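You operate a simulated robot arm through the tools that you are given. There is no shell and no other tool. Be economical: measure what you need, move in short steps, check, and stop when the job is done.

You are at the controls of a simulated two-armed robot. One attempt, no reset.

Task
Put one of the steel pins from the top of the orange bench on the white dry pack there. Put the power module labelled "C3" from the blue table on the bottom shelf of the extractor rack. Take the air pillow from the black table and leave it on the counter of the extractor rack. Pick up the green cartridge with one hand, pass it to the other hand and put it in the used bin. Put the green board labelled "A" from the black table on the low shelf of the small grey table and the green board that says "B" on the low shelf of the grey table. Take the blue board that says "lamp" from the black table and put it on the bottom shelf of the extractor rack. Any order will do. Set down upright: green cartridge.

It is judged by the outcome, as a careful person would: the job done as asked, and still so three seconds after it is handed in. It fails if anything else is knocked over, pushed out of place, dropped, spilled or broken.

Robot
Two 7-joint arms with fingered hands on one trunk, on a base that drives. Base frame: it is fixed to the floor where the robot stands at the start and does not move with it; the origin is under the middle of the robot, x ahead of it, y to its left, z up. Readings come in mm, rad, newtons and seconds.
The left shoulder is at the start at [24, 214, 1218], the right one opposite. With the tool pointing down near the work surface each hand reaches from about 120 to 580 mm from the robot's upright axis, wherever it stands, measured 20 degrees to its own side. Places, roughly: USED bin (17x17 cm) [-1380, 1300, 920]; air pillow (10x7x4 cm) [-1200, -1700, 800]; blue board [-1250, -250, 750]; bottom shelf of the extractor rack [-1400, 900, 400]; counter of the extractor rack [-1400, 900, 900]; dry pack [500, -250, 750]; green board [-1250, -1000, 750]; green cartridge [-1250, -2250, 750]; low shelf of the grey table [700, -2700, 200]; low shelf of the small grey table [1500, -600, 300]; power module [1500, 2000, 750]; steel pin (3x3x4 cm) [500, -500, 800]. Payload 3.3 kg a hand.
Tool frame (each hand has its own): the origin (TCP) lies between the finger pads and is the grasp point; the fingertips stand 26 mm ahead of it; z points along the fingers, y is the line along which they close. The gripper opens to 132 mm. The gripper's body begins 73 mm behind the TCP. The gripper is a hand of 2 fingers: y runs from the thumb to the fingers, the wrist lies at [0, 0, -224] in the tool frame, and closing takes about 1.5 s.
Orientation is that of the tool frame in the base frame, as [roll, pitch, yaw] about the fixed x, y, z axes, in that order (R = Rz(yaw) Ry(pitch) Rx(roll)). With the fingers straight down and closing along the base's y, the tool's x points along the base's -x, its y along +y and its z along -z.

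Tools
- The arms move only by the tool move_arm. It takes "left_rows", "right_rows" or both (then of equal length, played together; a hand with none holds still); each is a list of rows, each a list of 7 numbers: the turn, a rotation vector about the base's x, y, z in rad, then the shift along the base's x, y, z in mm, then the finger opening in mm, from 0 to 132. In form: [[wx, wy, wz, tx, ty, tz, fingers], ...]. A call has 1 to 10 rows; each row is the pose to reach, as a shift and turn from the pose commanded when the call began. Rows are played at 5 a second. More than 50 mm and 0.15 rad between two rows, or a gripper value outside its range, and nothing of the call is played. Where a pose cannot be reached the arm comes as near as it can. A force on the tool above 40 N (or 10 N above the force at the start of the call, whichever is more), or a blocked arm, ends the call early, and 0.2 s more pass. Each finger travels about 153 mm/s and halts on what it meets, pressing with about 28 N; the grip force reading is that of the motor and also rises with nothing between the fingers. The clock runs only during rows and for 0.2 s after the last one: add rows that repeat a pose to give the fingers time. The reply holds the time, the measured pose of the TCP, the force on the tool along the base axes, the opening and the grip force, in the units named above and with some noise, with the torque about the TCP (base axes, N m) and any sound that the robot's microphone picked up.
- Cameras (640 x 400 px; columns grow to the right, rows downward): "scene" is now at [82.9, -31, 1362.8]; the picture's right is [-0.42, -0.91, 0.00], its down [-0.74, 0.35, -0.58] and it looks along [0.52, -0.24, -0.82] (base axes); focal length 282 px, centre (320, 200). "left" rides on the left gripper at [-66, -3, -99] in its tool frame; the picture's right is [0.04, -1.00, 0.00], its down [0.83, 0.03, -0.55] and it looks along [0.55, 0.02, 0.83] (tool axes); focal length 261 px, centre (320, 200). "right" rides on the right gripper at [66, -3, -99] in its tool frame; the picture's right is [0.04, 1.00, 0.00], its down [-0.83, 0.03, -0.55] and it looks along [-0.55, 0.02, 0.83] (tool axes); focal length 261 px, centre (320, 200). There is no depth. A picture from a camera that has moved, and an enlarged one, comes with that camera's place and axes in the base frame and with its lens.
- camera(camera): a new picture of that camera. No time passes.
- slide_trunk(by): slides the trunk up (or, below 0, down) by that many mm; the arms and the scene camera ride with it, the base frame stays. It gives what a move gives, with no picture.
- base_move(legs): drives the robot by 1 to 6 legs, each [ahead, left, turn to the left] in mm, mm and rad, along the robot's own axes; the way and the turn of a leg run together, so that a leg with both is an arc; at most 1500 mm and 3.142 rad a leg. The arms and the cameras ride along, it lands a little off, and it stops where it bumps. It gives what a move gives.
- hand_shape(shape, hand): the hand has 2 fingers and takes this shape, open, in about a second: jaw (thumb against the fingers, like two jaws); tri (thumb and two fingers); tip (a fingertip pinch); poke (one finger out to press); point (the index stretched); flat (the hand flat); cup (the hand cupped); fist (a fist). The gripper value then closes the fingers along that shape, each until it touches; the sizes above hold for jaw. It gives what a move gives, with no picture.
- head_to(pan, tilt): turns the head with the scene camera to pan (to the left, within 1.501 rad either way) and tilt (down, from -0.506 to 1.204), counted from straight ahead of the robot. It gives what a move gives.
- close_up(camera, box): a new picture of the part [left, top, right, bottom] of that camera's present view, enlarged. No time passes.
- close_job(): hands the job in; it is judged then, once.

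Go step by step. Nothing tells you exact positions but the pictures and the camera data: compare them with the known pose of the tool, close in by small moves and look again before you grip or let go. The budget is 217 turns and 212 pictures, counting those below and the enlarged ones. Unless the task says otherwise, let go and move clear before handing in.

The tools are called after "Emit:" as name(argument=value, ...) on one line, values as JSON. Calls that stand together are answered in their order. move_arm: Moves the arms, as the interface text tells. Its arguments: {"type":"object","properties":{"left_rows":{"type":"array"},"right_rows":{"type":"array"}},"required":[]} The other tools are called the same way: slide_trunk (by) slides the trunk up or down; hand_shape (shape, hand) gives the hand a shape; base_move (legs) drives the base; head_to (pan, tilt) turns the head that bears the scene camera; camera (camera) takes a picture; close_up (camera, box) takes an enlarged picture of a part of a camera's view; close_job () hands the job in.

At the start:

```text
time_s: 0.0
left_position: [344.5, -12.0, 1005.5]
left_tcp_rot: [-3.141, 0.001, -3.141]
left_ft_force: [0.2, -0.2, 0.3]
left_torque: [-0.05, -0.01, -0.03]
left_finger_gap: 131.8
left_grasp_force: 0.1
left_shape: jaw
right_position: [278.0, -380.1, 1004.8]
right_tcp_rot: [-3.141, -0.001, 3.141]
right_ft_force: [0.1, -0.2, 0.2]
right_torque: [0.02, -0.04, 0.04]
right_finger_gap: 132.0
right_grasp_force: 0.0
right_shape: jaw
trunk travel left (down, up): [-500.0, 261.0]
robot x, y, heading: [1.5, 1.8, 0.001]
head pan, tilt: [-0.438, 0.956]
```

scene: 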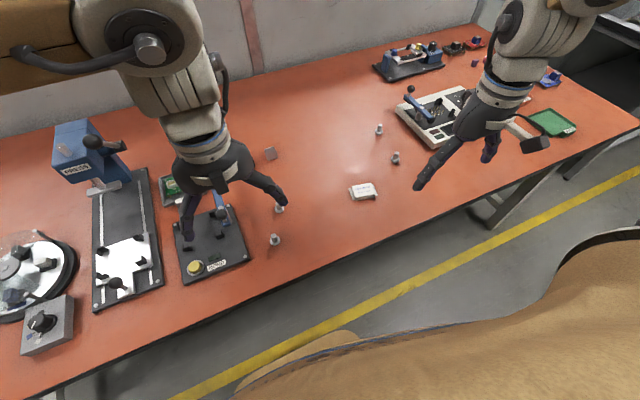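
right: 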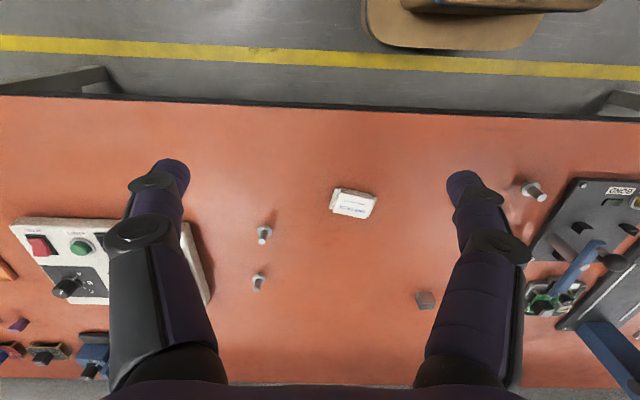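
left: 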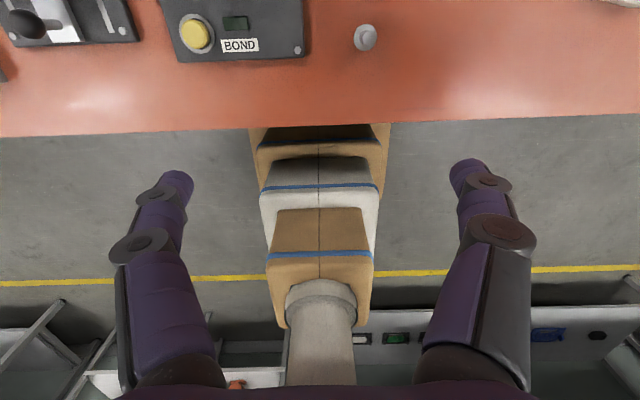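

The orange bench is ahead, with the dry pack near [458, -320] and several pins around it. I'll take a closer look before moving.

Emit:
close_up(camera="scene", box=[240, 90, 440, 260])

Emit:
close_up(camera="right", box=[220, 160, 460, 310])

```text
2.35 times, centred on (340, 175) of scene
camera zoom: at [82.9, -31.0, 1362.8], right [-0.42, -0.91, 0.0], down [-0.74, 0.35, -0.58], along [0.52, -0.24, -0.82], focal length 663 px, centre (273, 259)
```

zoom: 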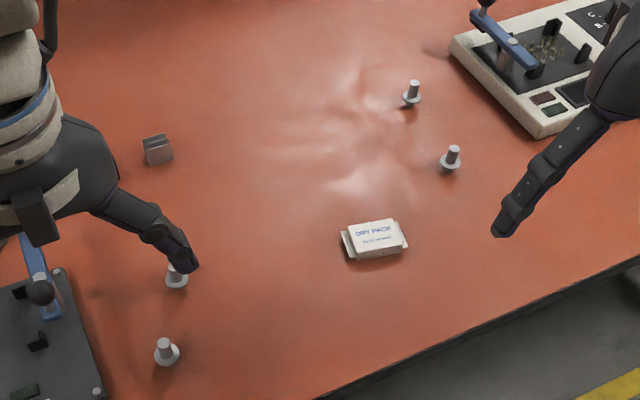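

```text
2.67 times, centred on (340, 235) of right
camera zoom: at [212.6, -383.6, 1104.8], right [-0.04, 1.0, 0.0], down [0.83, 0.03, 0.55], along [0.55, 0.02, -0.83], focal length 695 px, centre (267, 107)
```

zoom: 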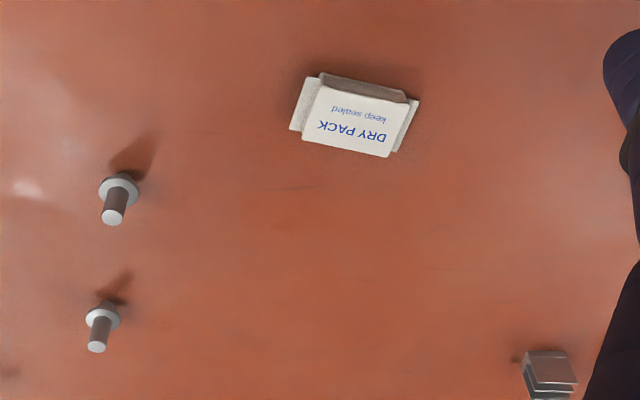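

The pack top is near [445, -327, 758] and the nearest pin near [509, -469]. I'll strafe right so the right hand reaches both.

Emit:
base_move(legs=[[20, -240, 0]])

Emit:
move_arm(right_rows=[[0, 0, 0, 25, 18, -10, 132], [0, 0, 0, 60, 18, -40, 100], [0, 0, 0, 100, 18, -70, 80], [0, 0, 0, 140, 18, -100, 80], [0, 0, 0, 160, 18, -120, 80]])

Emit:
camera(camera="right")

Emit:
camera(camera="scene")

```text
time_s: 1.8
left_position: [364.6, -256.3, 1006.3]
left_tcp_rot: [-3.141, 0.0, 3.141]
left_ft_force: [-0.5, -0.7, 0.4]
left_torque: [0.05, -0.02, 0.01]
left_finger_gap: 132.1
left_grasp_force: 0.0
left_shape: jaw
right_position: [297.8, -624.4, 1003.9]
right_tcp_rot: [3.14, 0.0, -3.141]
right_ft_force: [-0.3, 0.2, -0.6]
right_torque: [0.01, -0.04, -0.03]
right_finger_gap: 131.8
right_grasp_force: 0.0
right_shape: jaw
trunk travel left (down, up): [-500.0, 261.0]
robot x, y, heading: [24.3, -245.5, -0.002]
head pan, tilt: [-0.438, 0.956]
```

```text
time_s: 3.0
left_position: [364.5, -255.6, 1006.1]
left_tcp_rot: [-3.142, 0.001, -3.141]
left_ft_force: [0.2, -0.5, 0.1]
left_torque: [0.0, -0.02, 0.0]
left_finger_gap: 132.1
left_grasp_force: 0.0
left_shape: jaw
right_position: [453.0, -609.2, 887.9]
right_tcp_rot: [-3.14, 0.001, 3.141]
right_ft_force: [-0.6, -0.4, -0.1]
right_torque: [0.01, 0.02, 0.02]
right_finger_gap: 80.4
right_grasp_force: 0.0
right_shape: jaw
right hand out of reach, approached as far as the arm can: row 5
trunk travel left (down, up): [-500.0, 261.0]
robot x, y, heading: [19.5, -242.4, 0.002]
head pan, tilt: [-0.438, 0.956]
```

```text
206 pictures are left
camera right: at [387.4, -612.5, 988.2], right [-0.04, 1.0, 0.0], down [0.83, 0.03, 0.55], along [0.55, 0.02, -0.83], focal length 261 px, centre (320, 200)
```

right: 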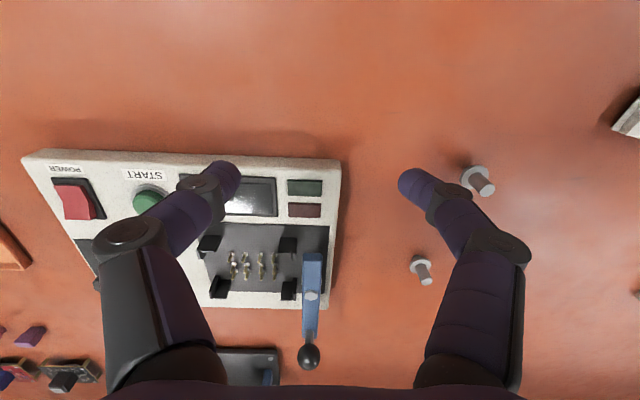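

```text
205 pictures are left
camera scene: at [102.6, -274.1, 1362.9], right [-0.42, -0.91, 0.0], down [-0.74, 0.35, -0.58], along [0.52, -0.24, -0.82], focal length 282 px, centre (320, 200)
```

scene: 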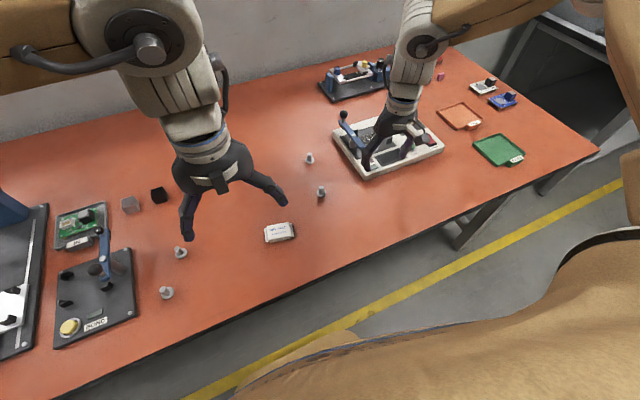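

The near pin lies about [505, -458]; I move the hand above it and look again.

Emit:
move_arm(right_rows=[[0, 0, 0, 0, 45, 0, 80], [0, 0, 0, 10, 90, 0, 80], [0, 0, 0, 30, 130, 0, 80], [0, 0, 0, 50, 151, 0, 80]])

Emit:
camera(camera="right")

```text
time_s: 4.0
left_position: [365.0, -255.4, 1006.3]
left_tcp_rot: [3.141, 0.001, 3.141]
left_ft_force: [-0.3, -0.5, 0.1]
left_torque: [0.0, -0.03, 0.03]
left_finger_gap: 131.9
left_grasp_force: 0.0
left_shape: jaw
right_position: [428.9, -539.7, 925.5]
right_tcp_rot: [3.14, 0.002, 3.141]
right_ft_force: [0.0, 0.1, -0.4]
right_torque: [-0.02, -0.02, 0.02]
right_finger_gap: 80.7
right_grasp_force: 0.2
right_shape: jaw
right hand out of reach, approached as far as the arm can: row 1, 2, 3, 4
trunk travel left (down, up): [-500.0, 261.0]
robot x, y, heading: [20.8, -241.0, 0.0]
head pan, tilt: [-0.438, 0.956]
```

```text
204 pictures are left
camera right: at [364.0, -543.2, 1025.3], right [-0.04, 1.0, 0.0], down [0.83, 0.03, 0.55], along [0.55, 0.02, -0.83], focal length 261 px, centre (320, 200)
```

right: 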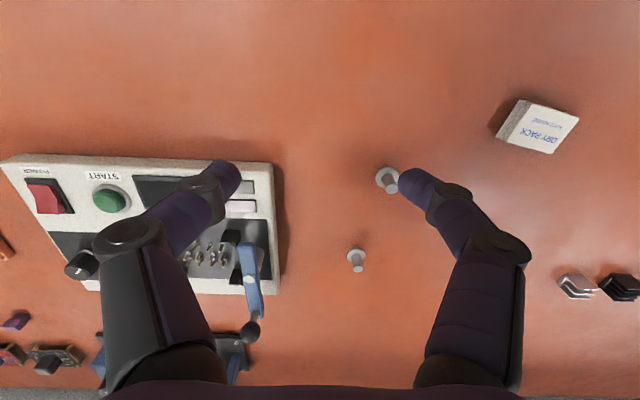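

The arm stopped short and rose, so its reach at this height is poor. I'll try lower and inward in short steps.

Emit:
move_arm(right_rows=[[0, 0, 0, -10, 30, -30, 80], [0, 0, 0, -10, 60, -60, 80], [0, 0, 0, 0, 80, -80, 80], [0, 0, 0, 20, 82, -90, 80], [0, 0, 0, 40, 82, -90, 80], [0, 0, 0, 60, 82, -90, 80]])

Emit:
camera(camera="right")

```text
time_s: 5.4
left_position: [365.4, -256.0, 1006.0]
left_tcp_rot: [3.141, 0.001, -3.141]
left_ft_force: [-0.1, -0.3, 0.0]
left_torque: [0.01, 0.01, 0.0]
left_finger_gap: 131.8
left_grasp_force: 0.1
left_shape: jaw
right_position: [405.4, -533.8, 903.4]
right_tcp_rot: [3.139, 0.001, 3.141]
right_ft_force: [0.0, 0.7, -0.3]
right_torque: [0.01, 0.01, -0.01]
right_finger_gap: 80.4
right_grasp_force: 0.0
right_shape: jaw
right hand out of reach, approached as far as the arm can: row 1, 2, 3, 4, 5, 6
trunk travel left (down, up): [-500.0, 261.0]
robot x, y, heading: [20.8, -240.9, -0.0]
head pan, tilt: [-0.438, 0.956]
```

```text
203 pictures are left
camera right: at [339.8, -537.1, 1002.8], right [-0.04, 1.0, 0.0], down [0.83, 0.03, 0.55], along [0.55, 0.02, -0.83], focal length 261 px, centre (320, 200)
```

right: 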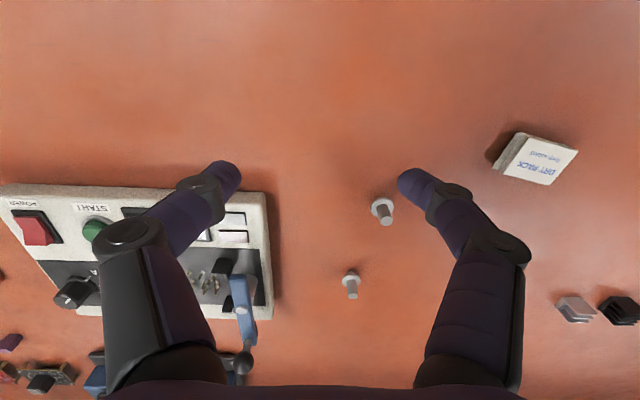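

The hand seems hindered toward the middle; perhaps the left arm is in the way. I'll move the left hand aside and try again.

Emit:
move_arm(left_rows=[[0, 0, 0, -15, 45, 0, 132], [0, 0, 0, -30, 90, 0, 132], [0, 0, 0, -45, 135, 0, 132], [0, 0, 0, -60, 180, 0, 132], [0, 0, 0, -75, 225, 0, 132], [0, 0, 0, -90, 270, 0, 132]])

Emit:
move_arm(right_rows=[[0, 0, 0, 0, 20, 0, 80], [0, 0, 0, 0, 40, 0, 80], [0, 0, 0, 0, 60, 0, 80]])

Emit:
camera(camera="scene")

```text
time_s: 6.8
left_position: [274.7, 6.6, 1005.3]
left_tcp_rot: [3.135, -0.004, 3.123]
left_ft_force: [-0.6, 0.1, 0.6]
left_torque: [0.02, 0.0, 0.02]
left_finger_gap: 132.1
left_grasp_force: 0.0
left_shape: jaw
left hand out of reach, approached as far as the arm can: row 6
right_position: [403.5, -534.6, 904.2]
right_tcp_rot: [3.139, 0.001, 3.14]
right_ft_force: [0.0, -0.4, 1.6]
right_torque: [0.02, -0.02, -0.03]
right_finger_gap: 80.4
right_grasp_force: 0.0
right_shape: jaw
trunk travel left (down, up): [-500.0, 261.0]
robot x, y, heading: [20.8, -243.7, 0.002]
head pan, tilt: [-0.438, 0.956]
```

```text
time_s: 7.6
left_position: [276.3, 7.0, 1004.7]
left_tcp_rot: [3.133, -0.002, 3.125]
left_ft_force: [0.9, -0.6, 1.0]
left_torque: [0.02, -0.01, -0.02]
left_finger_gap: 132.1
left_grasp_force: 0.1
left_shape: jaw
right_position: [386.0, -508.4, 923.3]
right_tcp_rot: [3.14, 0.002, 3.14]
right_ft_force: [0.0, 0.6, 0.2]
right_torque: [-0.02, -0.03, 0.02]
right_finger_gap: 80.6
right_grasp_force: 0.2
right_shape: jaw
right hand out of reach, approached as far as the arm can: row 1, 2, 3
trunk travel left (down, up): [-500.0, 261.0]
robot x, y, heading: [23.2, -244.0, -0.002]
head pan, tilt: [-0.438, 0.956]
```

```text
202 pictures are left
camera scene: at [102.5, -273.7, 1362.9], right [-0.42, -0.91, 0.0], down [-0.74, 0.35, -0.58], along [0.52, -0.24, -0.82], focal length 282 px, centre (320, 200)
```

scene: 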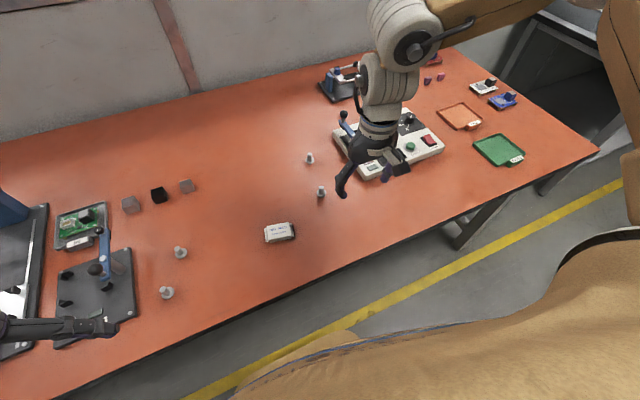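

Both arms stall even near the shoulders, so the wrist-high posture is probably the limit. I'll lower the right hand straight down first.

Emit:
move_arm(right_rows=[[0, 0, 0, -10, 0, -30, 80], [0, 0, 0, -20, 5, -60, 80], [0, 0, 0, -30, 10, -90, 80]])

Emit:
move_arm(right_rows=[[0, 0, 0, 10, 20, 0, 80], [0, 0, 0, 20, 40, 0, 80], [0, 0, 0, 40, 40, 0, 80]])

```text
time_s: 8.4
left_position: [275.4, 7.2, 1003.9]
left_tcp_rot: [3.134, -0.002, 3.124]
left_ft_force: [-0.7, 0.0, 0.4]
left_torque: [0.02, 0.02, -0.05]
left_finger_gap: 132.0
left_grasp_force: 0.0
left_shape: jaw
right_position: [343.8, -529.9, 868.3]
right_tcp_rot: [3.136, -0.001, 3.141]
right_ft_force: [0.8, -0.8, 0.5]
right_torque: [0.02, -0.01, -0.02]
right_finger_gap: 80.4
right_grasp_force: 0.0
right_shape: jaw
right hand out of reach, approached as far as the arm can: row 1, 2, 3
trunk travel left (down, up): [-500.0, 261.0]
robot x, y, heading: [20.1, -240.5, 0.001]
head pan, tilt: [-0.438, 0.956]
```

```text
time_s: 9.2
left_position: [276.1, 6.6, 1005.1]
left_tcp_rot: [3.134, -0.003, 3.124]
left_ft_force: [0.4, -1.1, -0.2]
left_torque: [0.0, 0.01, 0.0]
left_finger_gap: 131.9
left_grasp_force: 0.1
left_shape: jaw
right_position: [368.5, -517.3, 894.0]
right_tcp_rot: [3.139, 0.002, 3.14]
right_ft_force: [0.2, 0.4, -0.1]
right_torque: [-0.01, 0.0, -0.01]
right_finger_gap: 80.4
right_grasp_force: 0.1
right_shape: jaw
right hand out of reach, approached as far as the arm can: row 1, 2, 3
trunk travel left (down, up): [-500.0, 261.0]
robot x, y, heading: [20.2, -244.4, 0.002]
head pan, tilt: [-0.438, 0.956]
```

The stall looks like a wrist-joint limit tied to the hand's yaw. I'll test a yaw turn to free it.

Emit:
move_arm(right_rows=[[0, 0, 0.14, 0, 0, 0, 80], [0, 0, 0.28, 0, 0, 0, 80], [0, 0, 0.42, 0, 0, 0, 80], [0, 0, 0.42, 0, 20, -20, 80], [0, 0, 0.42, 0, 40, -40, 80]])

```text
time_s: 10.4
left_position: [275.9, 7.2, 1004.1]
left_tcp_rot: [3.134, -0.003, 3.124]
left_ft_force: [0.2, 0.2, 0.1]
left_torque: [0.02, 0.03, 0.03]
left_finger_gap: 131.7
left_grasp_force: 0.1
left_shape: jaw
right_position: [354.5, -517.4, 886.8]
right_tcp_rot: [3.14, 0.001, -2.722]
right_ft_force: [-0.7, -0.2, -0.1]
right_torque: [-0.02, -0.01, 0.01]
right_finger_gap: 80.5
right_grasp_force: 0.2
right_shape: jaw
right hand out of reach, approached as far as the arm can: row 4, 5
trunk travel left (down, up): [-500.0, 261.0]
robot x, y, heading: [19.6, -241.7, 0.002]
head pan, tilt: [-0.438, 0.956]
```

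Yaw makes no difference. I'll go back toward the starting posture and approach from there along another path.

Emit:
move_arm(right_rows=[[0, 0, -0.14, -10, -20, 25, 80], [0, 0, -0.28, -20, -40, 50, 80], [0, 0, -0.42, -30, -60, 75, 80], [0, 0, -0.42, -40, -85, 100, 80], [0, 0, -0.42, -57, -105, 117, 80]])

Emit:
move_arm(right_rows=[[0, 0, 0, 0, 20, -30, 80], [0, 0, 0, 0, 40, -60, 80], [0, 0, 0, 0, 60, -90, 80], [0, 0, 0, 0, 80, -120, 80]])

Emit:
head_to(pan=-0.7, tilt=0.6)

Emit:
camera(camera="scene")

```text
time_s: 11.6
left_position: [274.6, 7.8, 1004.9]
left_tcp_rot: [3.135, -0.001, 3.126]
left_ft_force: [0.0, 0.4, 0.6]
left_torque: [0.0, -0.05, 0.0]
left_finger_gap: 131.9
left_grasp_force: 0.0
left_shape: jaw
right_position: [295.7, -621.0, 1005.8]
right_tcp_rot: [3.141, 0.0, 3.141]
right_ft_force: [0.2, -0.2, -0.3]
right_torque: [-0.01, -0.06, -0.05]
right_finger_gap: 80.6
right_grasp_force: 0.0
right_shape: jaw
trunk travel left (down, up): [-500.0, 261.0]
robot x, y, heading: [23.5, -239.9, -0.003]
head pan, tilt: [-0.438, 0.956]
```

```text
time_s: 12.6
left_position: [275.8, 7.0, 1003.9]
left_tcp_rot: [3.135, -0.001, 3.125]
left_ft_force: [-0.7, 0.1, -1.1]
left_torque: [0.01, -0.01, 0.01]
left_finger_gap: 131.9
left_grasp_force: 0.1
left_shape: jaw
right_position: [294.7, -540.9, 884.3]
right_tcp_rot: [3.141, -0.001, 3.139]
right_ft_force: [0.1, 0.7, -0.2]
right_torque: [0.01, 0.0, -0.01]
right_finger_gap: 80.5
right_grasp_force: 0.1
right_shape: jaw
trunk travel left (down, up): [-500.0, 261.0]
robot x, y, heading: [19.6, -243.3, 0.003]
head pan, tilt: [-0.438, 0.956]
```

```text
time_s: 13.4
left_position: [276.6, 6.8, 1005.0]
left_tcp_rot: [3.134, -0.003, 3.125]
left_ft_force: [0.1, -0.2, 0.8]
left_torque: [-0.01, -0.01, -0.01]
left_finger_gap: 131.9
left_grasp_force: 0.0
left_shape: jaw
right_position: [294.8, -541.5, 884.4]
right_tcp_rot: [3.141, 0.001, -3.141]
right_ft_force: [-0.3, -0.2, 0.6]
right_torque: [0.03, 0.01, 0.01]
right_finger_gap: 80.3
right_grasp_force: 0.0
right_shape: jaw
trunk travel left (down, up): [-500.0, 261.0]
robot x, y, heading: [19.4, -243.7, -0.001]
head pan, tilt: [-0.7, 0.6]
```

```text
201 pictures are left
camera scene: at [105.2, -300.3, 1391.6], right [-0.64, -0.77, 0.0], down [-0.43, 0.36, -0.82], along [0.63, -0.53, -0.57], focal length 282 px, centre (320, 200)
```

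scene: 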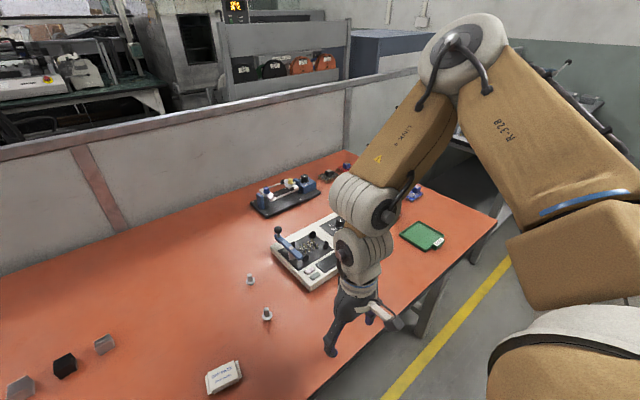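

Here the arm is free again. I'll move along +y first, then forward, at this height.

Emit:
move_arm(right_rows=[[0, 0, 0, 0, 30, 0, 80], [0, 0, 0, 0, 60, 0, 80], [0, 0, 0, 0, 83, 0, 80], [0, 0, 0, 30, 83, 0, 80], [0, 0, 0, 60, 83, 0, 80], [0, 0, 0, 90, 83, 0, 80]])

```text
time_s: 14.8
left_position: [276.0, 7.3, 1003.8]
left_tcp_rot: [3.136, -0.002, 3.125]
left_ft_force: [0.1, 0.0, -0.3]
left_torque: [0.03, 0.01, 0.02]
left_finger_gap: 131.8
left_grasp_force: 0.0
left_shape: jaw
right_position: [362.6, -501.8, 913.0]
right_tcp_rot: [3.141, -0.001, -3.141]
right_ft_force: [-0.2, 0.1, -1.2]
right_torque: [-0.01, 0.02, -0.01]
right_finger_gap: 80.4
right_grasp_force: 0.1
right_shape: jaw
right hand out of reach, approached as far as the arm can: row 2, 3, 4, 5, 6
trunk travel left (down, up): [-500.0, 261.0]
robot x, y, heading: [19.4, -244.3, -0.003]
head pan, tilt: [-0.7, 0.6]
```

There is a sideways barrier that eases with height. I'll raise the hand and try crossing inward higher up, to change posture.

Emit:
move_arm(right_rows=[[0, 0, 0, 0, 10, 40, 80], [0, 0, 0, 0, 20, 80, 80], [0, 0, 0, 0, 40, 110, 80], [0, 0, 0, 0, 80, 120, 80], [0, 0, 0, 0, 120, 130, 80], [0, 0, 0, 0, 160, 130, 80], [0, 0, 0, 0, 200, 130, 80], [0, 0, 0, 0, 230, 130, 80]])

Emit:
move_arm(right_rows=[[0, 0, 0, 0, 0, -40, 80], [0, 0, 0, 0, 0, -80, 80], [0, 0, 0, 0, 0, -120, 80], [0, 0, 0, 0, 0, -160, 80]])

Emit:
camera(camera="scene")

```text
time_s: 16.6
left_position: [276.4, 7.3, 1004.3]
left_tcp_rot: [3.134, -0.003, 3.124]
left_ft_force: [-0.1, -0.8, -0.2]
left_torque: [-0.01, -0.02, -0.03]
left_finger_gap: 132.2
left_grasp_force: 0.0
left_shape: jaw
right_position: [334.2, -461.2, 1041.0]
right_tcp_rot: [3.14, 0.0, 3.141]
right_ft_force: [-0.8, -0.3, 0.2]
right_torque: [0.03, -0.01, 0.0]
right_finger_gap: 80.3
right_grasp_force: 0.2
right_shape: jaw
right hand out of reach, approached as far as the arm can: row 3, 4, 5, 6, 7, 8
trunk travel left (down, up): [-500.0, 261.0]
robot x, y, heading: [17.9, -241.6, 0.002]
head pan, tilt: [-0.7, 0.6]
```

```text
time_s: 17.6
left_position: [276.3, 7.6, 1003.7]
left_tcp_rot: [3.134, -0.005, 3.124]
left_ft_force: [1.1, -0.2, 0.1]
left_torque: [-0.03, 0.01, 0.01]
left_finger_gap: 132.1
left_grasp_force: 0.0
left_shape: jaw
right_position: [330.1, -495.0, 907.3]
right_tcp_rot: [3.141, 0.0, 3.139]
right_ft_force: [0.9, -0.8, -0.6]
right_torque: [0.01, 0.0, 0.01]
right_finger_gap: 80.5
right_grasp_force: 0.1
right_shape: jaw
right hand out of reach, approached as far as the arm can: row 2, 3, 4
trunk travel left (down, up): [-500.0, 261.0]
robot x, y, heading: [20.2, -245.4, 0.001]
head pan, tilt: [-0.7, 0.6]
```

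```text
200 pictures are left
camera scene: at [105.0, -300.6, 1391.7], right [-0.64, -0.76, 0.0], down [-0.43, 0.36, -0.82], along [0.63, -0.53, -0.57], focal length 282 px, centre (320, 200)
```

scene: 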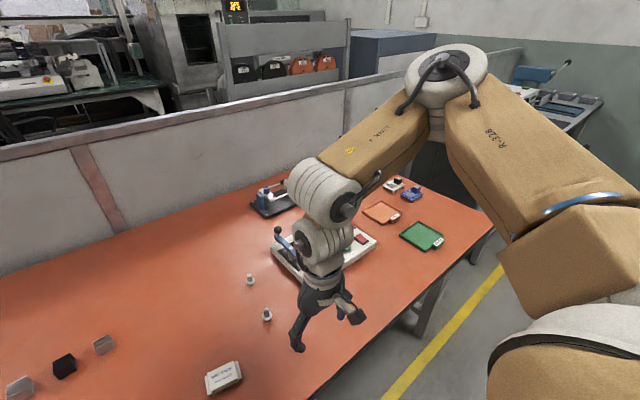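

I'll look at the left arm's posture to compare, since it began well inward.

Emit:
head_to(pan=0.7, tilt=0.6)

Emit:
camera(camera="scene")

```text
time_s: 19.2
left_position: [277.0, 6.6, 1003.4]
left_tcp_rot: [3.134, -0.002, 3.124]
left_ft_force: [0.5, -1.2, 1.0]
left_torque: [0.04, -0.01, 0.0]
left_finger_gap: 132.1
left_grasp_force: 0.1
left_shape: jaw
right_position: [330.2, -495.0, 906.8]
right_tcp_rot: [3.139, 0.001, 3.141]
right_ft_force: [0.4, 0.2, -0.6]
right_torque: [-0.01, 0.0, -0.02]
right_finger_gap: 80.4
right_grasp_force: 0.0
right_shape: jaw
trunk travel left (down, up): [-500.0, 261.0]
robot x, y, heading: [18.1, -244.1, -0.001]
head pan, tilt: [0.7, 0.6]
```

```text
199 pictures are left
camera scene: at [105.2, -186.6, 1391.7], right [0.64, -0.77, 0.0], down [-0.43, -0.36, -0.82], along [0.63, 0.53, -0.57], focal length 282 px, centre (320, 200)
```

scene: 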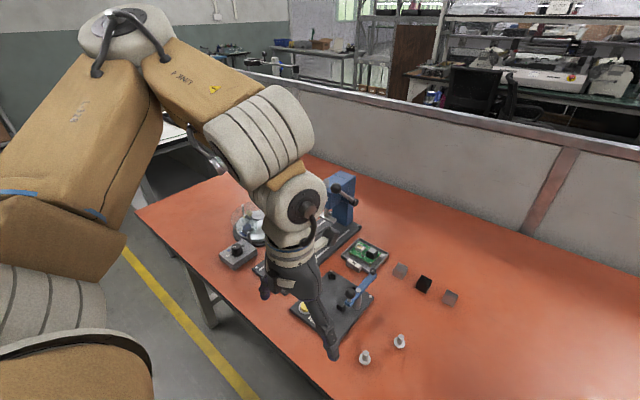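

Both arms have their elbows out, so the limit may be wrist bend. I'll test by tilting the right hand's fingers inward.

Emit:
move_arm(right_rows=[[0.14, 0, 0, 0, 0, 0, 80], [0.28, 0, 0, 0, 0, 0, 80], [0.3, 0, 0, 0, 30, 0, 80], [0.3, 0, 0, 0, 60, 0, 80], [0.3, 0, 0, 0, 90, 0, 80]])

Emit:
move_arm(right_rows=[[-0.14, 0, 0, 0, 0, 0, 80], [-0.28, 0, 0, 0, 0, 0, 80], [-0.42, 0, 0, 0, 0, 0, 80], [-0.56, 0, 0, 0, 0, 0, 80], [-0.6, 0, 0, 0, 30, 0, 80], [-0.6, 0, 0, 0, 60, 0, 80], [-0.6, 0, 0, 0, 90, 0, 80]])

```text
time_s: 20.4
left_position: [275.8, 7.4, 1004.7]
left_tcp_rot: [3.134, -0.003, 3.125]
left_ft_force: [-0.1, 0.5, -0.7]
left_torque: [0.01, 0.04, -0.03]
left_finger_gap: 131.7
left_grasp_force: 0.0
left_shape: jaw
right_position: [329.1, -412.4, 912.4]
right_tcp_rot: [2.841, 0.0, 3.139]
right_ft_force: [-0.1, -0.2, -0.6]
right_torque: [0.01, 0.02, 0.0]
right_finger_gap: 80.4
right_grasp_force: 0.0
right_shape: jaw
right hand out of reach, approached as far as the arm can: row 5
trunk travel left (down, up): [-500.0, 261.0]
robot x, y, heading: [20.8, -240.0, 0.002]
head pan, tilt: [0.7, 0.6]
```

```text
time_s: 22.0
left_position: [276.7, 6.5, 1004.1]
left_tcp_rot: [3.134, -0.005, 3.125]
left_ft_force: [0.2, -0.4, 0.2]
left_torque: [-0.04, 0.02, -0.01]
left_finger_gap: 131.8
left_grasp_force: 0.0
left_shape: jaw
right_position: [307.2, -562.5, 953.9]
right_tcp_rot: [-2.845, 0.001, 3.142]
right_ft_force: [0.5, 0.7, 0.2]
right_torque: [0.0, 0.03, 0.01]
right_finger_gap: 80.3
right_grasp_force: 0.0
right_shape: jaw
right hand out of reach, approached as far as the arm can: row 1, 2, 3, 4, 5, 6, 7
trunk travel left (down, up): [-500.0, 261.0]
robot x, y, heading: [19.4, -241.7, -0.004]
head pan, tilt: [0.7, 0.6]
```

Tilting shifts the barrier, so it is a wrist-bend limit of the present posture. I'll test whether the left arm works low down in its inward region.

Emit:
move_arm(left_rows=[[0, 0, 0, 20, -40, 0, 132], [0, 0, 0, 40, -80, 0, 132], [0, 0, 0, 60, -110, -20, 132], [0, 0, 0, 80, -130, -50, 132], [0, 0, 0, 100, -140, -90, 132], [0, 0, 0, 120, -145, -130, 132], [0, 0, 0, 140, -147, -165, 132]])

Emit:
move_arm(left_rows=[[0, 0, 0, 40, 0, 0, 132], [0, 0, 0, 80, 0, 0, 132], [0, 0, 0, 120, 0, 0, 132], [0, 0, 0, 120, 0, 0, 132]])

```text
time_s: 23.6
left_position: [416.1, -131.8, 838.7]
left_tcp_rot: [3.14, 0.001, 3.141]
left_ft_force: [0.9, -0.1, 0.0]
left_torque: [0.01, 0.0, 0.02]
left_finger_gap: 132.0
left_grasp_force: 0.1
left_shape: jaw
right_position: [305.7, -563.3, 953.3]
right_tcp_rot: [-2.848, 0.0, -3.141]
right_ft_force: [0.4, -0.1, 1.0]
right_torque: [-0.02, 0.0, -0.01]
right_finger_gap: 80.1
right_grasp_force: 0.1
right_shape: jaw
trunk travel left (down, up): [-500.0, 261.0]
robot x, y, heading: [20.2, -242.8, 0.002]
head pan, tilt: [0.7, 0.6]
```

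```text
time_s: 24.6
left_position: [525.5, -132.9, 841.1]
left_tcp_rot: [-3.139, 0.002, 3.14]
left_ft_force: [0.1, 0.1, -0.4]
left_torque: [0.0, 0.01, -0.03]
left_finger_gap: 131.9
left_grasp_force: 0.0
left_shape: jaw
left hand out of reach, approached as far as the arm can: row 3, 4
right_position: [306.6, -563.4, 953.5]
right_tcp_rot: [-2.845, -0.001, 3.141]
right_ft_force: [0.8, -0.1, -0.7]
right_torque: [0.01, 0.03, -0.01]
right_finger_gap: 80.3
right_grasp_force: 0.0
right_shape: jaw
trunk travel left (down, up): [-500.0, 261.0]
robot x, y, heading: [20.1, -245.6, -0.0]
head pan, tilt: [0.7, 0.6]
```

The left arm works well low and inward, so I'll use it for the pin. I'll look through its camera for the two left pins.

Emit:
camera(camera="left")

Emit:
close_up(camera="scene", box=[280, 260, 480, 400])

```text
198 pictures are left
camera left: at [591.3, -134.5, 939.0], right [-0.04, -1.0, 0.0], down [-0.83, 0.04, 0.55], along [-0.55, 0.02, -0.83], focal length 261 px, centre (320, 200)
```

left: 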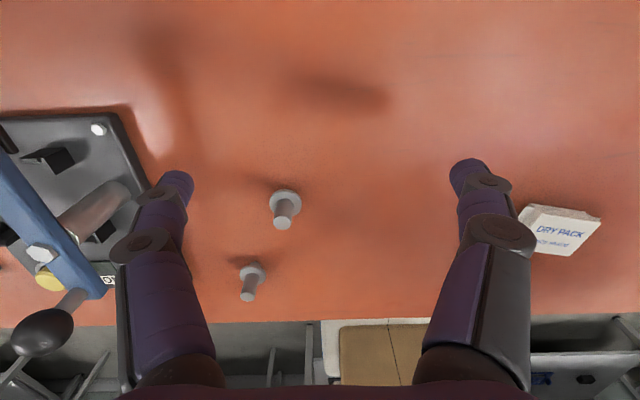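

```text
2.86 times, centred on (380, 330) of scene
camera zoom: at [105.1, -186.8, 1391.7], right [0.64, -0.77, 0.0], down [-0.43, -0.36, -0.83], along [0.63, 0.53, -0.56], focal length 805 px, centre (149, -171)
```

zoom: 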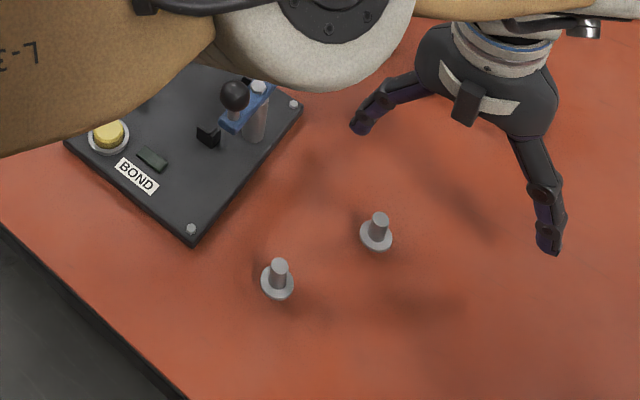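

Triangulation puts pin B at about [480, -103], top near z 798, and the pack top near [438, -322, 775]. I'll bring the left hand above pin B and check.

Emit:
move_arm(left_rows=[[0, 0, 0, -20, 15, 0, 100], [0, 0, 0, -45, 29, 0, 60], [0, 0, 0, -45, 29, 0, 60], [0, 0, 0, -45, 29, -10, 60]])

Emit:
camera(camera="left")

Emit:
head_to(pan=0.1, tilt=0.95)

Emit:
camera(camera="scene")

```text
time_s: 25.6
left_position: [479.2, -103.7, 829.4]
left_tcp_rot: [3.14, 0.0, -3.141]
left_ft_force: [-0.3, 0.8, 0.2]
left_torque: [-0.01, 0.04, -0.03]
left_finger_gap: 60.6
left_grasp_force: 0.1
left_shape: jaw
right_position: [307.4, -562.7, 954.2]
right_tcp_rot: [-2.845, -0.001, 3.141]
right_ft_force: [-0.6, -0.4, -0.1]
right_torque: [0.0, 0.0, -0.02]
right_finger_gap: 80.3
right_grasp_force: 0.0
right_shape: jaw
trunk travel left (down, up): [-500.0, 261.0]
robot x, y, heading: [13.9, -245.0, -0.001]
head pan, tilt: [0.7, 0.6]
```

```text
196 pictures are left
camera left: at [545.7, -105.7, 927.9], right [-0.04, -1.0, 0.0], down [-0.83, 0.03, 0.55], along [-0.55, 0.02, -0.83], focal length 261 px, centre (320, 200)
```

left: 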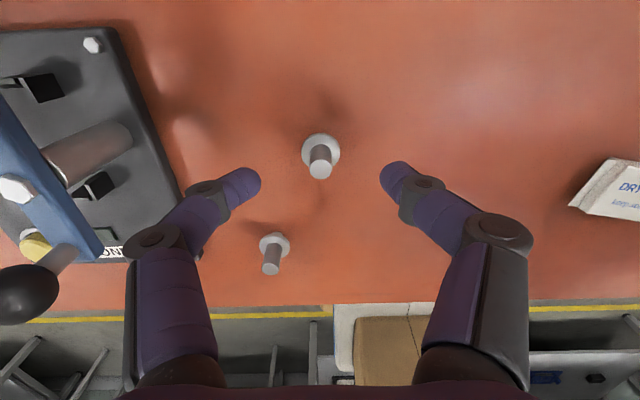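

```text
time_s: 26.6
left_position: [479.4, -103.3, 830.6]
left_tcp_rot: [-3.141, 0.001, 3.141]
left_ft_force: [0.0, 0.1, 0.2]
left_torque: [0.0, 0.0, -0.04]
left_finger_gap: 60.7
left_grasp_force: 0.1
left_shape: jaw
right_position: [306.4, -561.5, 953.2]
right_tcp_rot: [-2.847, 0.001, 3.141]
right_ft_force: [0.6, -0.2, 0.7]
right_torque: [-0.01, -0.01, -0.02]
right_finger_gap: 80.2
right_grasp_force: 0.2
right_shape: jaw
trunk travel left (down, up): [-500.0, 261.0]
robot x, y, heading: [18.3, -243.0, 0.0]
head pan, tilt: [0.099, 0.949]
```

```text
195 pictures are left
camera scene: at [109.9, -236.2, 1363.3], right [0.1, -0.99, 0.0], down [-0.81, -0.08, -0.58], along [0.58, 0.06, -0.81], focal length 282 px, centre (320, 200)
```

scene: 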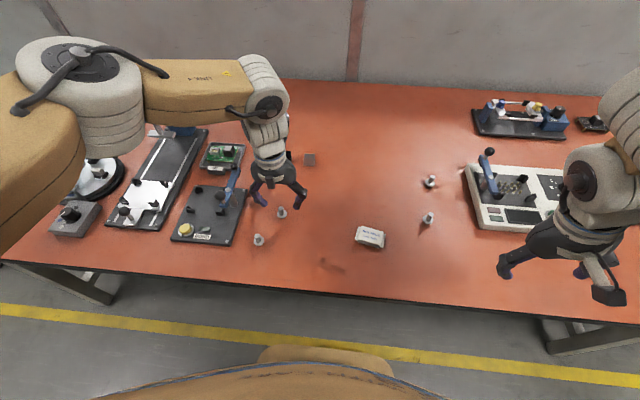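

The pin top sits right between the fingers. I'll descend 25 mm and close on the stem.

Emit:
move_arm(left_rows=[[0, 0, 0, 0, 0, -13, 60], [0, 0, 0, 0, 0, -26, 60], [0, 0, 0, 0, 0, -26, 30], [0, 0, 0, 0, 0, -26, 0], [0, 0, 0, 0, 0, -26, 0], [0, 0, 0, 0, 0, -26, 0], [0, 0, 0, 0, 0, -26, 0]])

Emit:
camera(camera="left")

```text
time_s: 28.2
left_position: [480.6, -104.8, 803.5]
left_tcp_rot: [3.141, 0.0, 3.141]
left_ft_force: [0.0, 0.5, -0.4]
left_torque: [0.01, 0.01, 0.01]
left_finger_gap: 6.6
left_grasp_force: 28.0
left_shape: jaw
right_position: [305.0, -561.5, 954.0]
right_tcp_rot: [-2.848, 0.001, -3.141]
right_ft_force: [0.5, -0.2, -0.7]
right_torque: [0.01, -0.02, -0.03]
right_finger_gap: 80.7
right_grasp_force: 0.2
right_shape: jaw
trunk travel left (down, up): [-500.0, 261.0]
robot x, y, heading: [19.1, -242.8, 0.0]
head pan, tilt: [0.099, 0.949]
```

```text
194 pictures are left
camera left: at [546.5, -106.3, 902.3], right [-0.04, -1.0, 0.0], down [-0.83, 0.03, 0.55], along [-0.55, 0.02, -0.83], focal length 261 px, centre (320, 200)
```

left: 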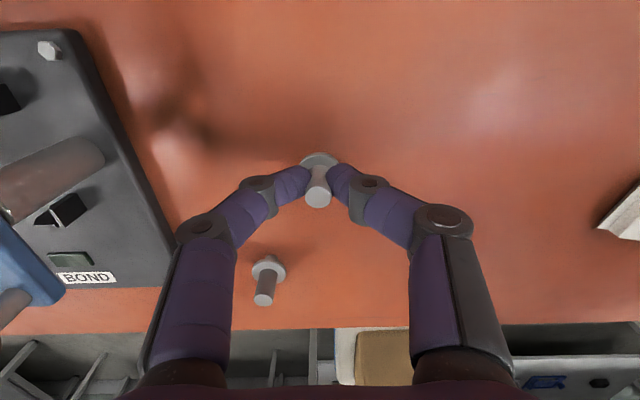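

The stem is gripped. I'll lift it and carry it toward the pack at [438, -322].

Emit:
move_arm(left_rows=[[0, 0, 0, 0, 0, 30, 0], [0, 0, 0, 0, 0, 60, 0], [0, 0, 0, -10, -40, 70, 0], [0, 0, 0, -20, -80, 70, 0], [0, 0, 0, -30, -120, 70, 0], [0, 0, 0, -42, -160, 70, 0], [0, 0, 0, -42, -200, 70, 0], [0, 0, 0, -42, -218, 70, 0]])

Emit:
camera(camera="left")

Emit:
camera(camera="scene")

```text
time_s: 30.0
left_position: [451.9, -230.4, 873.7]
left_tcp_rot: [-3.141, -0.001, -3.098]
left_ft_force: [-1.1, -0.4, -0.2]
left_torque: [-0.02, -0.02, -0.02]
left_finger_gap: 6.4
left_grasp_force: 27.4
left_shape: jaw
left hand out of reach, approached as far as the arm can: row 6, 7, 8
right_position: [307.1, -561.7, 954.3]
right_tcp_rot: [-2.845, 0.0, 3.141]
right_ft_force: [0.2, 1.0, 0.4]
right_torque: [0.0, 0.01, 0.04]
right_finger_gap: 80.3
right_grasp_force: 0.1
right_shape: jaw
trunk travel left (down, up): [-500.0, 261.0]
robot x, y, heading: [19.0, -239.2, -0.004]
head pan, tilt: [0.099, 0.949]
```

```text
193 pictures are left
camera left: at [517.4, -229.9, 972.4], right [0.0, -1.0, 0.0], down [-0.83, 0.0, 0.55], along [-0.55, 0.0, -0.83], focal length 261 px, centre (320, 200)
```

left: 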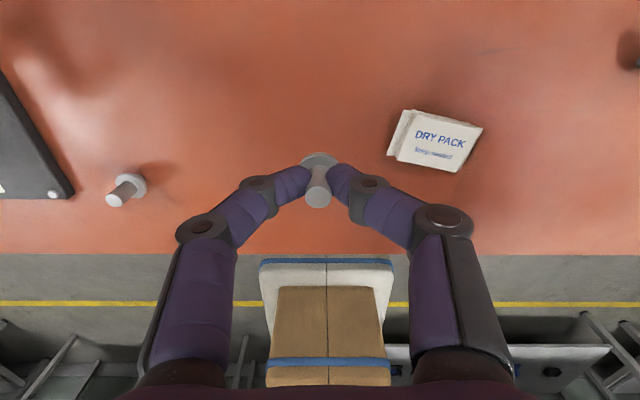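

```text
192 pictures are left
camera scene: at [110.1, -236.0, 1363.3], right [0.1, -1.0, 0.0], down [-0.81, -0.08, -0.58], along [0.58, 0.06, -0.81], focal length 282 px, centre (320, 200)
```

scene: 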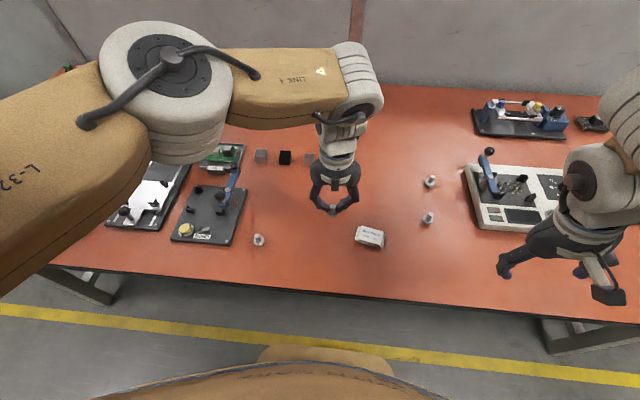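

The left hand also stalls across the centre line. I'll strafe the base right 150 mm so the pack lies in the left arm's good zone.

Emit:
base_move(legs=[[0, -150, 0]])

Emit:
camera(camera="left")

```text
time_s: 31.3
left_position: [452.3, -385.7, 875.5]
left_tcp_rot: [-3.14, 0.001, -3.102]
left_ft_force: [0.7, -0.1, -0.4]
left_torque: [-0.02, 0.04, 0.01]
left_finger_gap: 6.3
left_grasp_force: 27.6
left_shape: jaw
right_position: [305.2, -717.2, 953.5]
right_tcp_rot: [-2.848, -0.001, 3.139]
right_ft_force: [-0.7, -0.4, -0.4]
right_torque: [0.03, 0.02, 0.02]
right_finger_gap: 80.5
right_grasp_force: 0.0
right_shape: jaw
trunk travel left (down, up): [-500.0, 261.0]
robot x, y, heading: [16.9, -396.8, -0.005]
head pan, tilt: [0.099, 0.949]
```

```text
191 pictures are left
camera left: at [517.6, -385.7, 973.9], right [0.0, -1.0, 0.0], down [-0.83, 0.0, 0.55], along [-0.55, 0.0, -0.83], focal length 261 px, centre (320, 200)
```

left: 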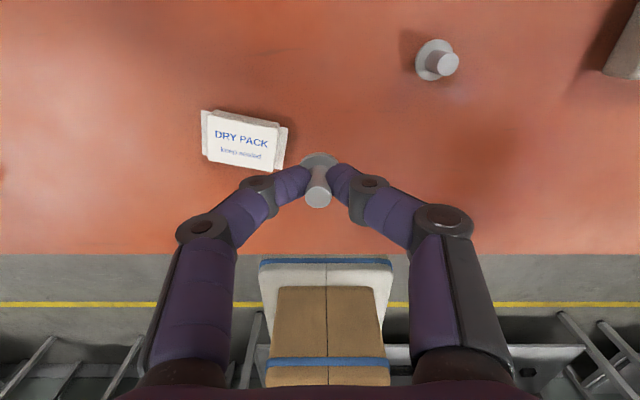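

The pack top centre is at about [443, -322]. I'll move over it and lower part of the way.

Emit:
move_arm(left_rows=[[0, 0, 0, -5, 32, 0, 0], [0, 0, 0, -10, 63, 0, 0], [0, 0, 0, -10, 63, -20, 0], [0, 0, 0, -10, 63, -40, 0]])

Emit:
camera(camera="left")

Emit:
close_up(camera="scene", box=[240, 150, 400, 280])

```text
time_s: 32.3
left_position: [443.0, -321.2, 834.9]
left_tcp_rot: [-3.138, 0.001, -3.102]
left_ft_force: [0.0, 0.0, -0.5]
left_torque: [0.02, 0.0, 0.01]
left_finger_gap: 6.4
left_grasp_force: 28.2
left_shape: jaw
right_position: [305.3, -715.4, 953.2]
right_tcp_rot: [-2.847, 0.0, 3.139]
right_ft_force: [-0.4, -0.6, -0.3]
right_torque: [-0.01, 0.0, 0.01]
right_finger_gap: 80.4
right_grasp_force: 0.0
right_shape: jaw
trunk travel left (down, up): [-500.0, 261.0]
robot x, y, heading: [22.2, -393.8, -0.0]
head pan, tilt: [0.099, 0.949]
```

```text
190 pictures are left
camera left: at [507.7, -320.6, 934.4], right [0.0, -1.0, 0.0], down [-0.83, 0.0, 0.55], along [-0.55, 0.0, -0.83], focal length 261 px, centre (320, 200)
```

left: 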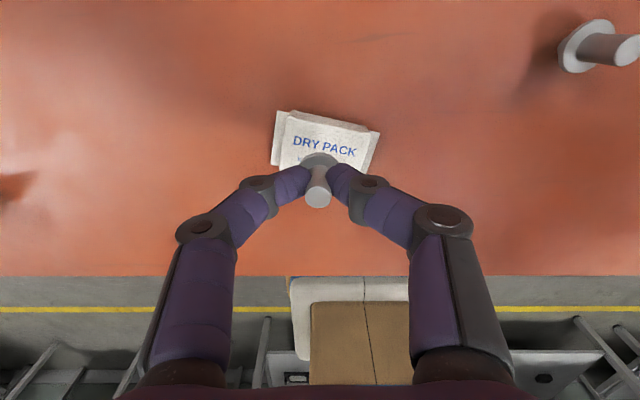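

```text
3.08 times, centred on (320, 215) of scene
camera zoom: at [109.7, -388.9, 1363.3], right [0.1, -1.0, 0.0], down [-0.81, -0.08, -0.58], along [0.58, 0.06, -0.81], focal length 867 px, centre (320, 154)
```

zoom: 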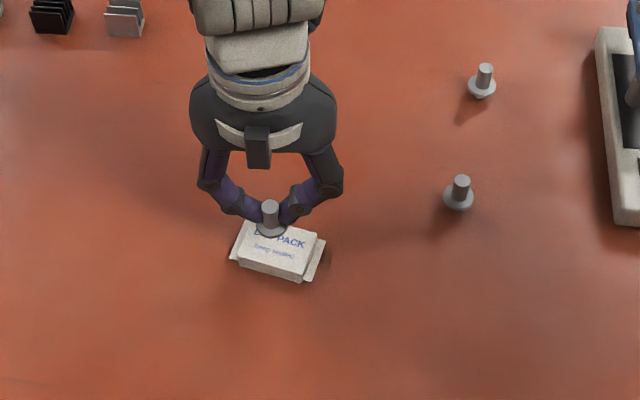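

The pin hangs over the pack's centre. I'll lower it in small steps, watching the force.

Emit:
move_arm(left_rows=[[0, 0, 0, 0, 0, -6, 0], [0, 0, 0, 0, 0, -12, 0]])

Emit:
close_up(camera="left", box=[240, 80, 420, 230])

```text
time_s: 32.9
left_position: [443.7, -321.5, 822.8]
left_tcp_rot: [-3.139, 0.001, -3.103]
left_ft_force: [0.0, 0.1, -0.5]
left_torque: [-0.02, 0.03, -0.02]
left_finger_gap: 6.1
left_grasp_force: 27.5
left_shape: jaw
right_position: [304.5, -715.5, 954.0]
right_tcp_rot: [-2.846, 0.0, 3.139]
right_ft_force: [-0.8, 0.7, -0.6]
right_torque: [-0.02, -0.04, -0.01]
right_finger_gap: 80.3
right_grasp_force: 0.0
right_shape: jaw
trunk travel left (down, up): [-500.0, 261.0]
robot x, y, heading: [19.3, -394.6, -0.002]
head pan, tilt: [0.099, 0.949]
```

```text
2.67 times, centred on (330, 155) of left
camera zoom: at [508.3, -321.0, 922.0], right [0.0, -1.0, 0.0], down [-0.83, 0.0, 0.55], along [-0.55, 0.0, -0.83], focal length 695 px, centre (293, 320)
```

zoom: 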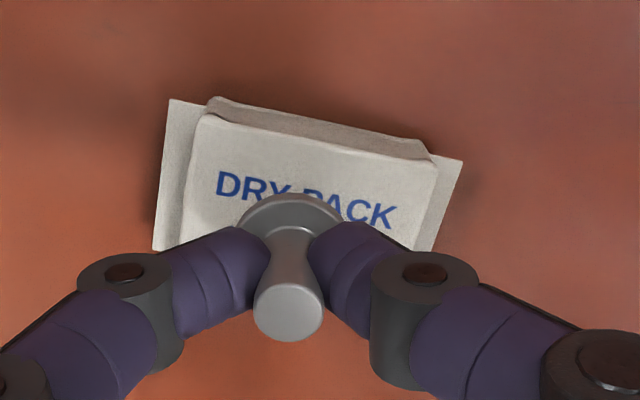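

Still clear of the pack by a few millimetres. I continue down in 3 mm steps.

Emit:
move_arm(left_rows=[[0, 0, 0, 0, 0, -2, 0], [0, 0, 0, 0, 0, -4, 0], [0, 0, 0, 0, 0, -5, 0]])

Emit:
close_up(camera="scene", box=[270, 190, 350, 240])

```text
time_s: 33.7
left_position: [441.8, -321.5, 818.2]
left_tcp_rot: [-3.138, 0.0, -3.102]
left_ft_force: [0.8, 0.8, 10.1]
left_torque: [0.01, 0.01, -0.01]
left_finger_gap: 6.6
left_grasp_force: 28.0
left_shape: jaw
right_position: [303.9, -716.0, 954.3]
right_tcp_rot: [-2.844, 0.0, 3.138]
right_ft_force: [-0.2, -0.8, 0.1]
right_torque: [0.02, 0.01, -0.01]
right_finger_gap: 80.3
right_grasp_force: 0.0
right_shape: jaw
trunk travel left (down, up): [-500.0, 261.0]
robot x, y, heading: [19.2, -395.6, -0.004]
head pan, tilt: [0.099, 0.949]
```

```text
8.00 times, centred on (310, 215) of scene
camera zoom: at [109.0, -389.2, 1363.5], right [0.1, -1.0, 0.0], down [-0.81, -0.08, -0.58], along [0.58, 0.06, -0.81], focal length 2255 px, centre (400, 80)
```

zoom: 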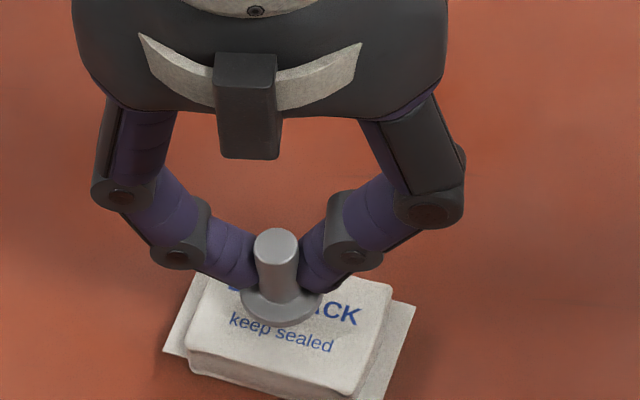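

The pin rests on the pack but about 9 mm toward its far side. I'll lift a bit, shift it nearer to the middle, then set it down.

Emit:
move_arm(left_rows=[[0, 0, 0, 0, 0, 5, 0], [0, 0, 0, -8, -2, 5, 0], [0, 0, 0, -8, -2, 2, 0], [0, 0, 0, -8, -2, 0.5, 0]])

Emit:
close_up(camera="scene", box=[270, 190, 350, 240])

```text
time_s: 34.7
left_position: [433.9, -324.4, 818.6]
left_tcp_rot: [-3.139, 0.003, -3.102]
left_ft_force: [0.1, 0.2, 5.4]
left_torque: [0.0, 0.01, 0.0]
left_finger_gap: 7.0
left_grasp_force: 27.6
left_shape: jaw
right_position: [305.2, -715.5, 954.3]
right_tcp_rot: [-2.847, 0.0, 3.136]
right_ft_force: [-0.3, -0.4, -0.6]
right_torque: [-0.01, -0.04, 0.02]
right_finger_gap: 80.3
right_grasp_force: 0.0
right_shape: jaw
trunk travel left (down, up): [-500.0, 261.0]
robot x, y, heading: [20.7, -394.0, -0.002]
head pan, tilt: [0.099, 0.949]
```

```text
8.00 times, centred on (310, 215) of scene
camera zoom: at [109.2, -389.2, 1363.4], right [0.1, -1.0, 0.0], down [-0.81, -0.08, -0.58], along [0.58, 0.06, -0.81], focal length 2255 px, centre (400, 80)
```

zoom: 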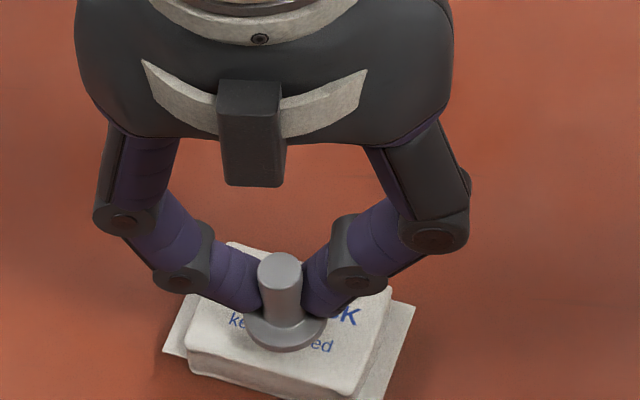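

Centred and bearing on the pack. I'll release gently and rise.

Emit:
move_arm(left_rows=[[0, 0, 0, 0, 0, 0.5, 10], [0, 0, 0, 0, 0, 0.5, 25], [0, 0, 0, 0, 0, 0.5, 45], [0, 0, 0, 0, 0, 25, 50], [0, 0, 0, 0, 0, 60, 60], [0, 0, 0, 0, 0, 100, 60], [0, 0, 0, 0, 0, 140, 60]])

Emit:
close_up(camera="scene", box=[250, 170, 370, 250])

```text
time_s: 36.3
left_position: [433.8, -325.2, 959.5]
left_tcp_rot: [-3.139, 0.0, -3.102]
left_ft_force: [-0.7, 0.3, -0.3]
left_torque: [-0.01, -0.01, 0.0]
left_finger_gap: 59.8
left_grasp_force: 0.1
left_shape: jaw
right_position: [304.0, -716.8, 954.4]
right_tcp_rot: [-2.847, -0.001, 3.139]
right_ft_force: [0.4, 0.3, 1.1]
right_torque: [-0.02, 0.0, 0.06]
right_finger_gap: 80.4
right_grasp_force: 0.1
right_shape: jaw
trunk travel left (down, up): [-500.0, 261.0]
robot x, y, heading: [19.0, -396.2, 0.001]
head pan, tilt: [0.099, 0.949]
```

```text
5.00 times, centred on (310, 210) of scene
camera zoom: at [109.3, -389.3, 1363.3], right [0.1, -1.0, 0.0], down [-0.81, -0.08, -0.58], along [0.58, 0.06, -0.81], focal length 1409 px, centre (370, 150)
```

zoom: 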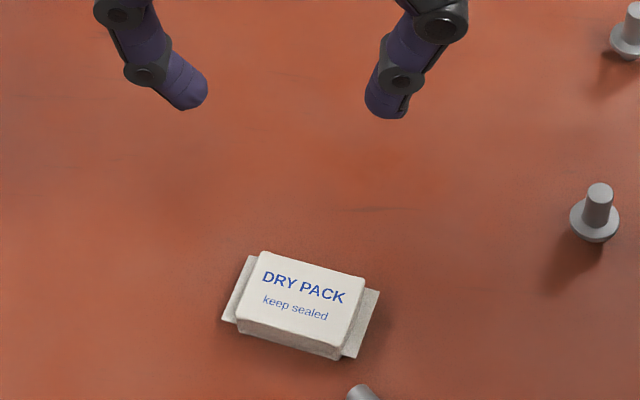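

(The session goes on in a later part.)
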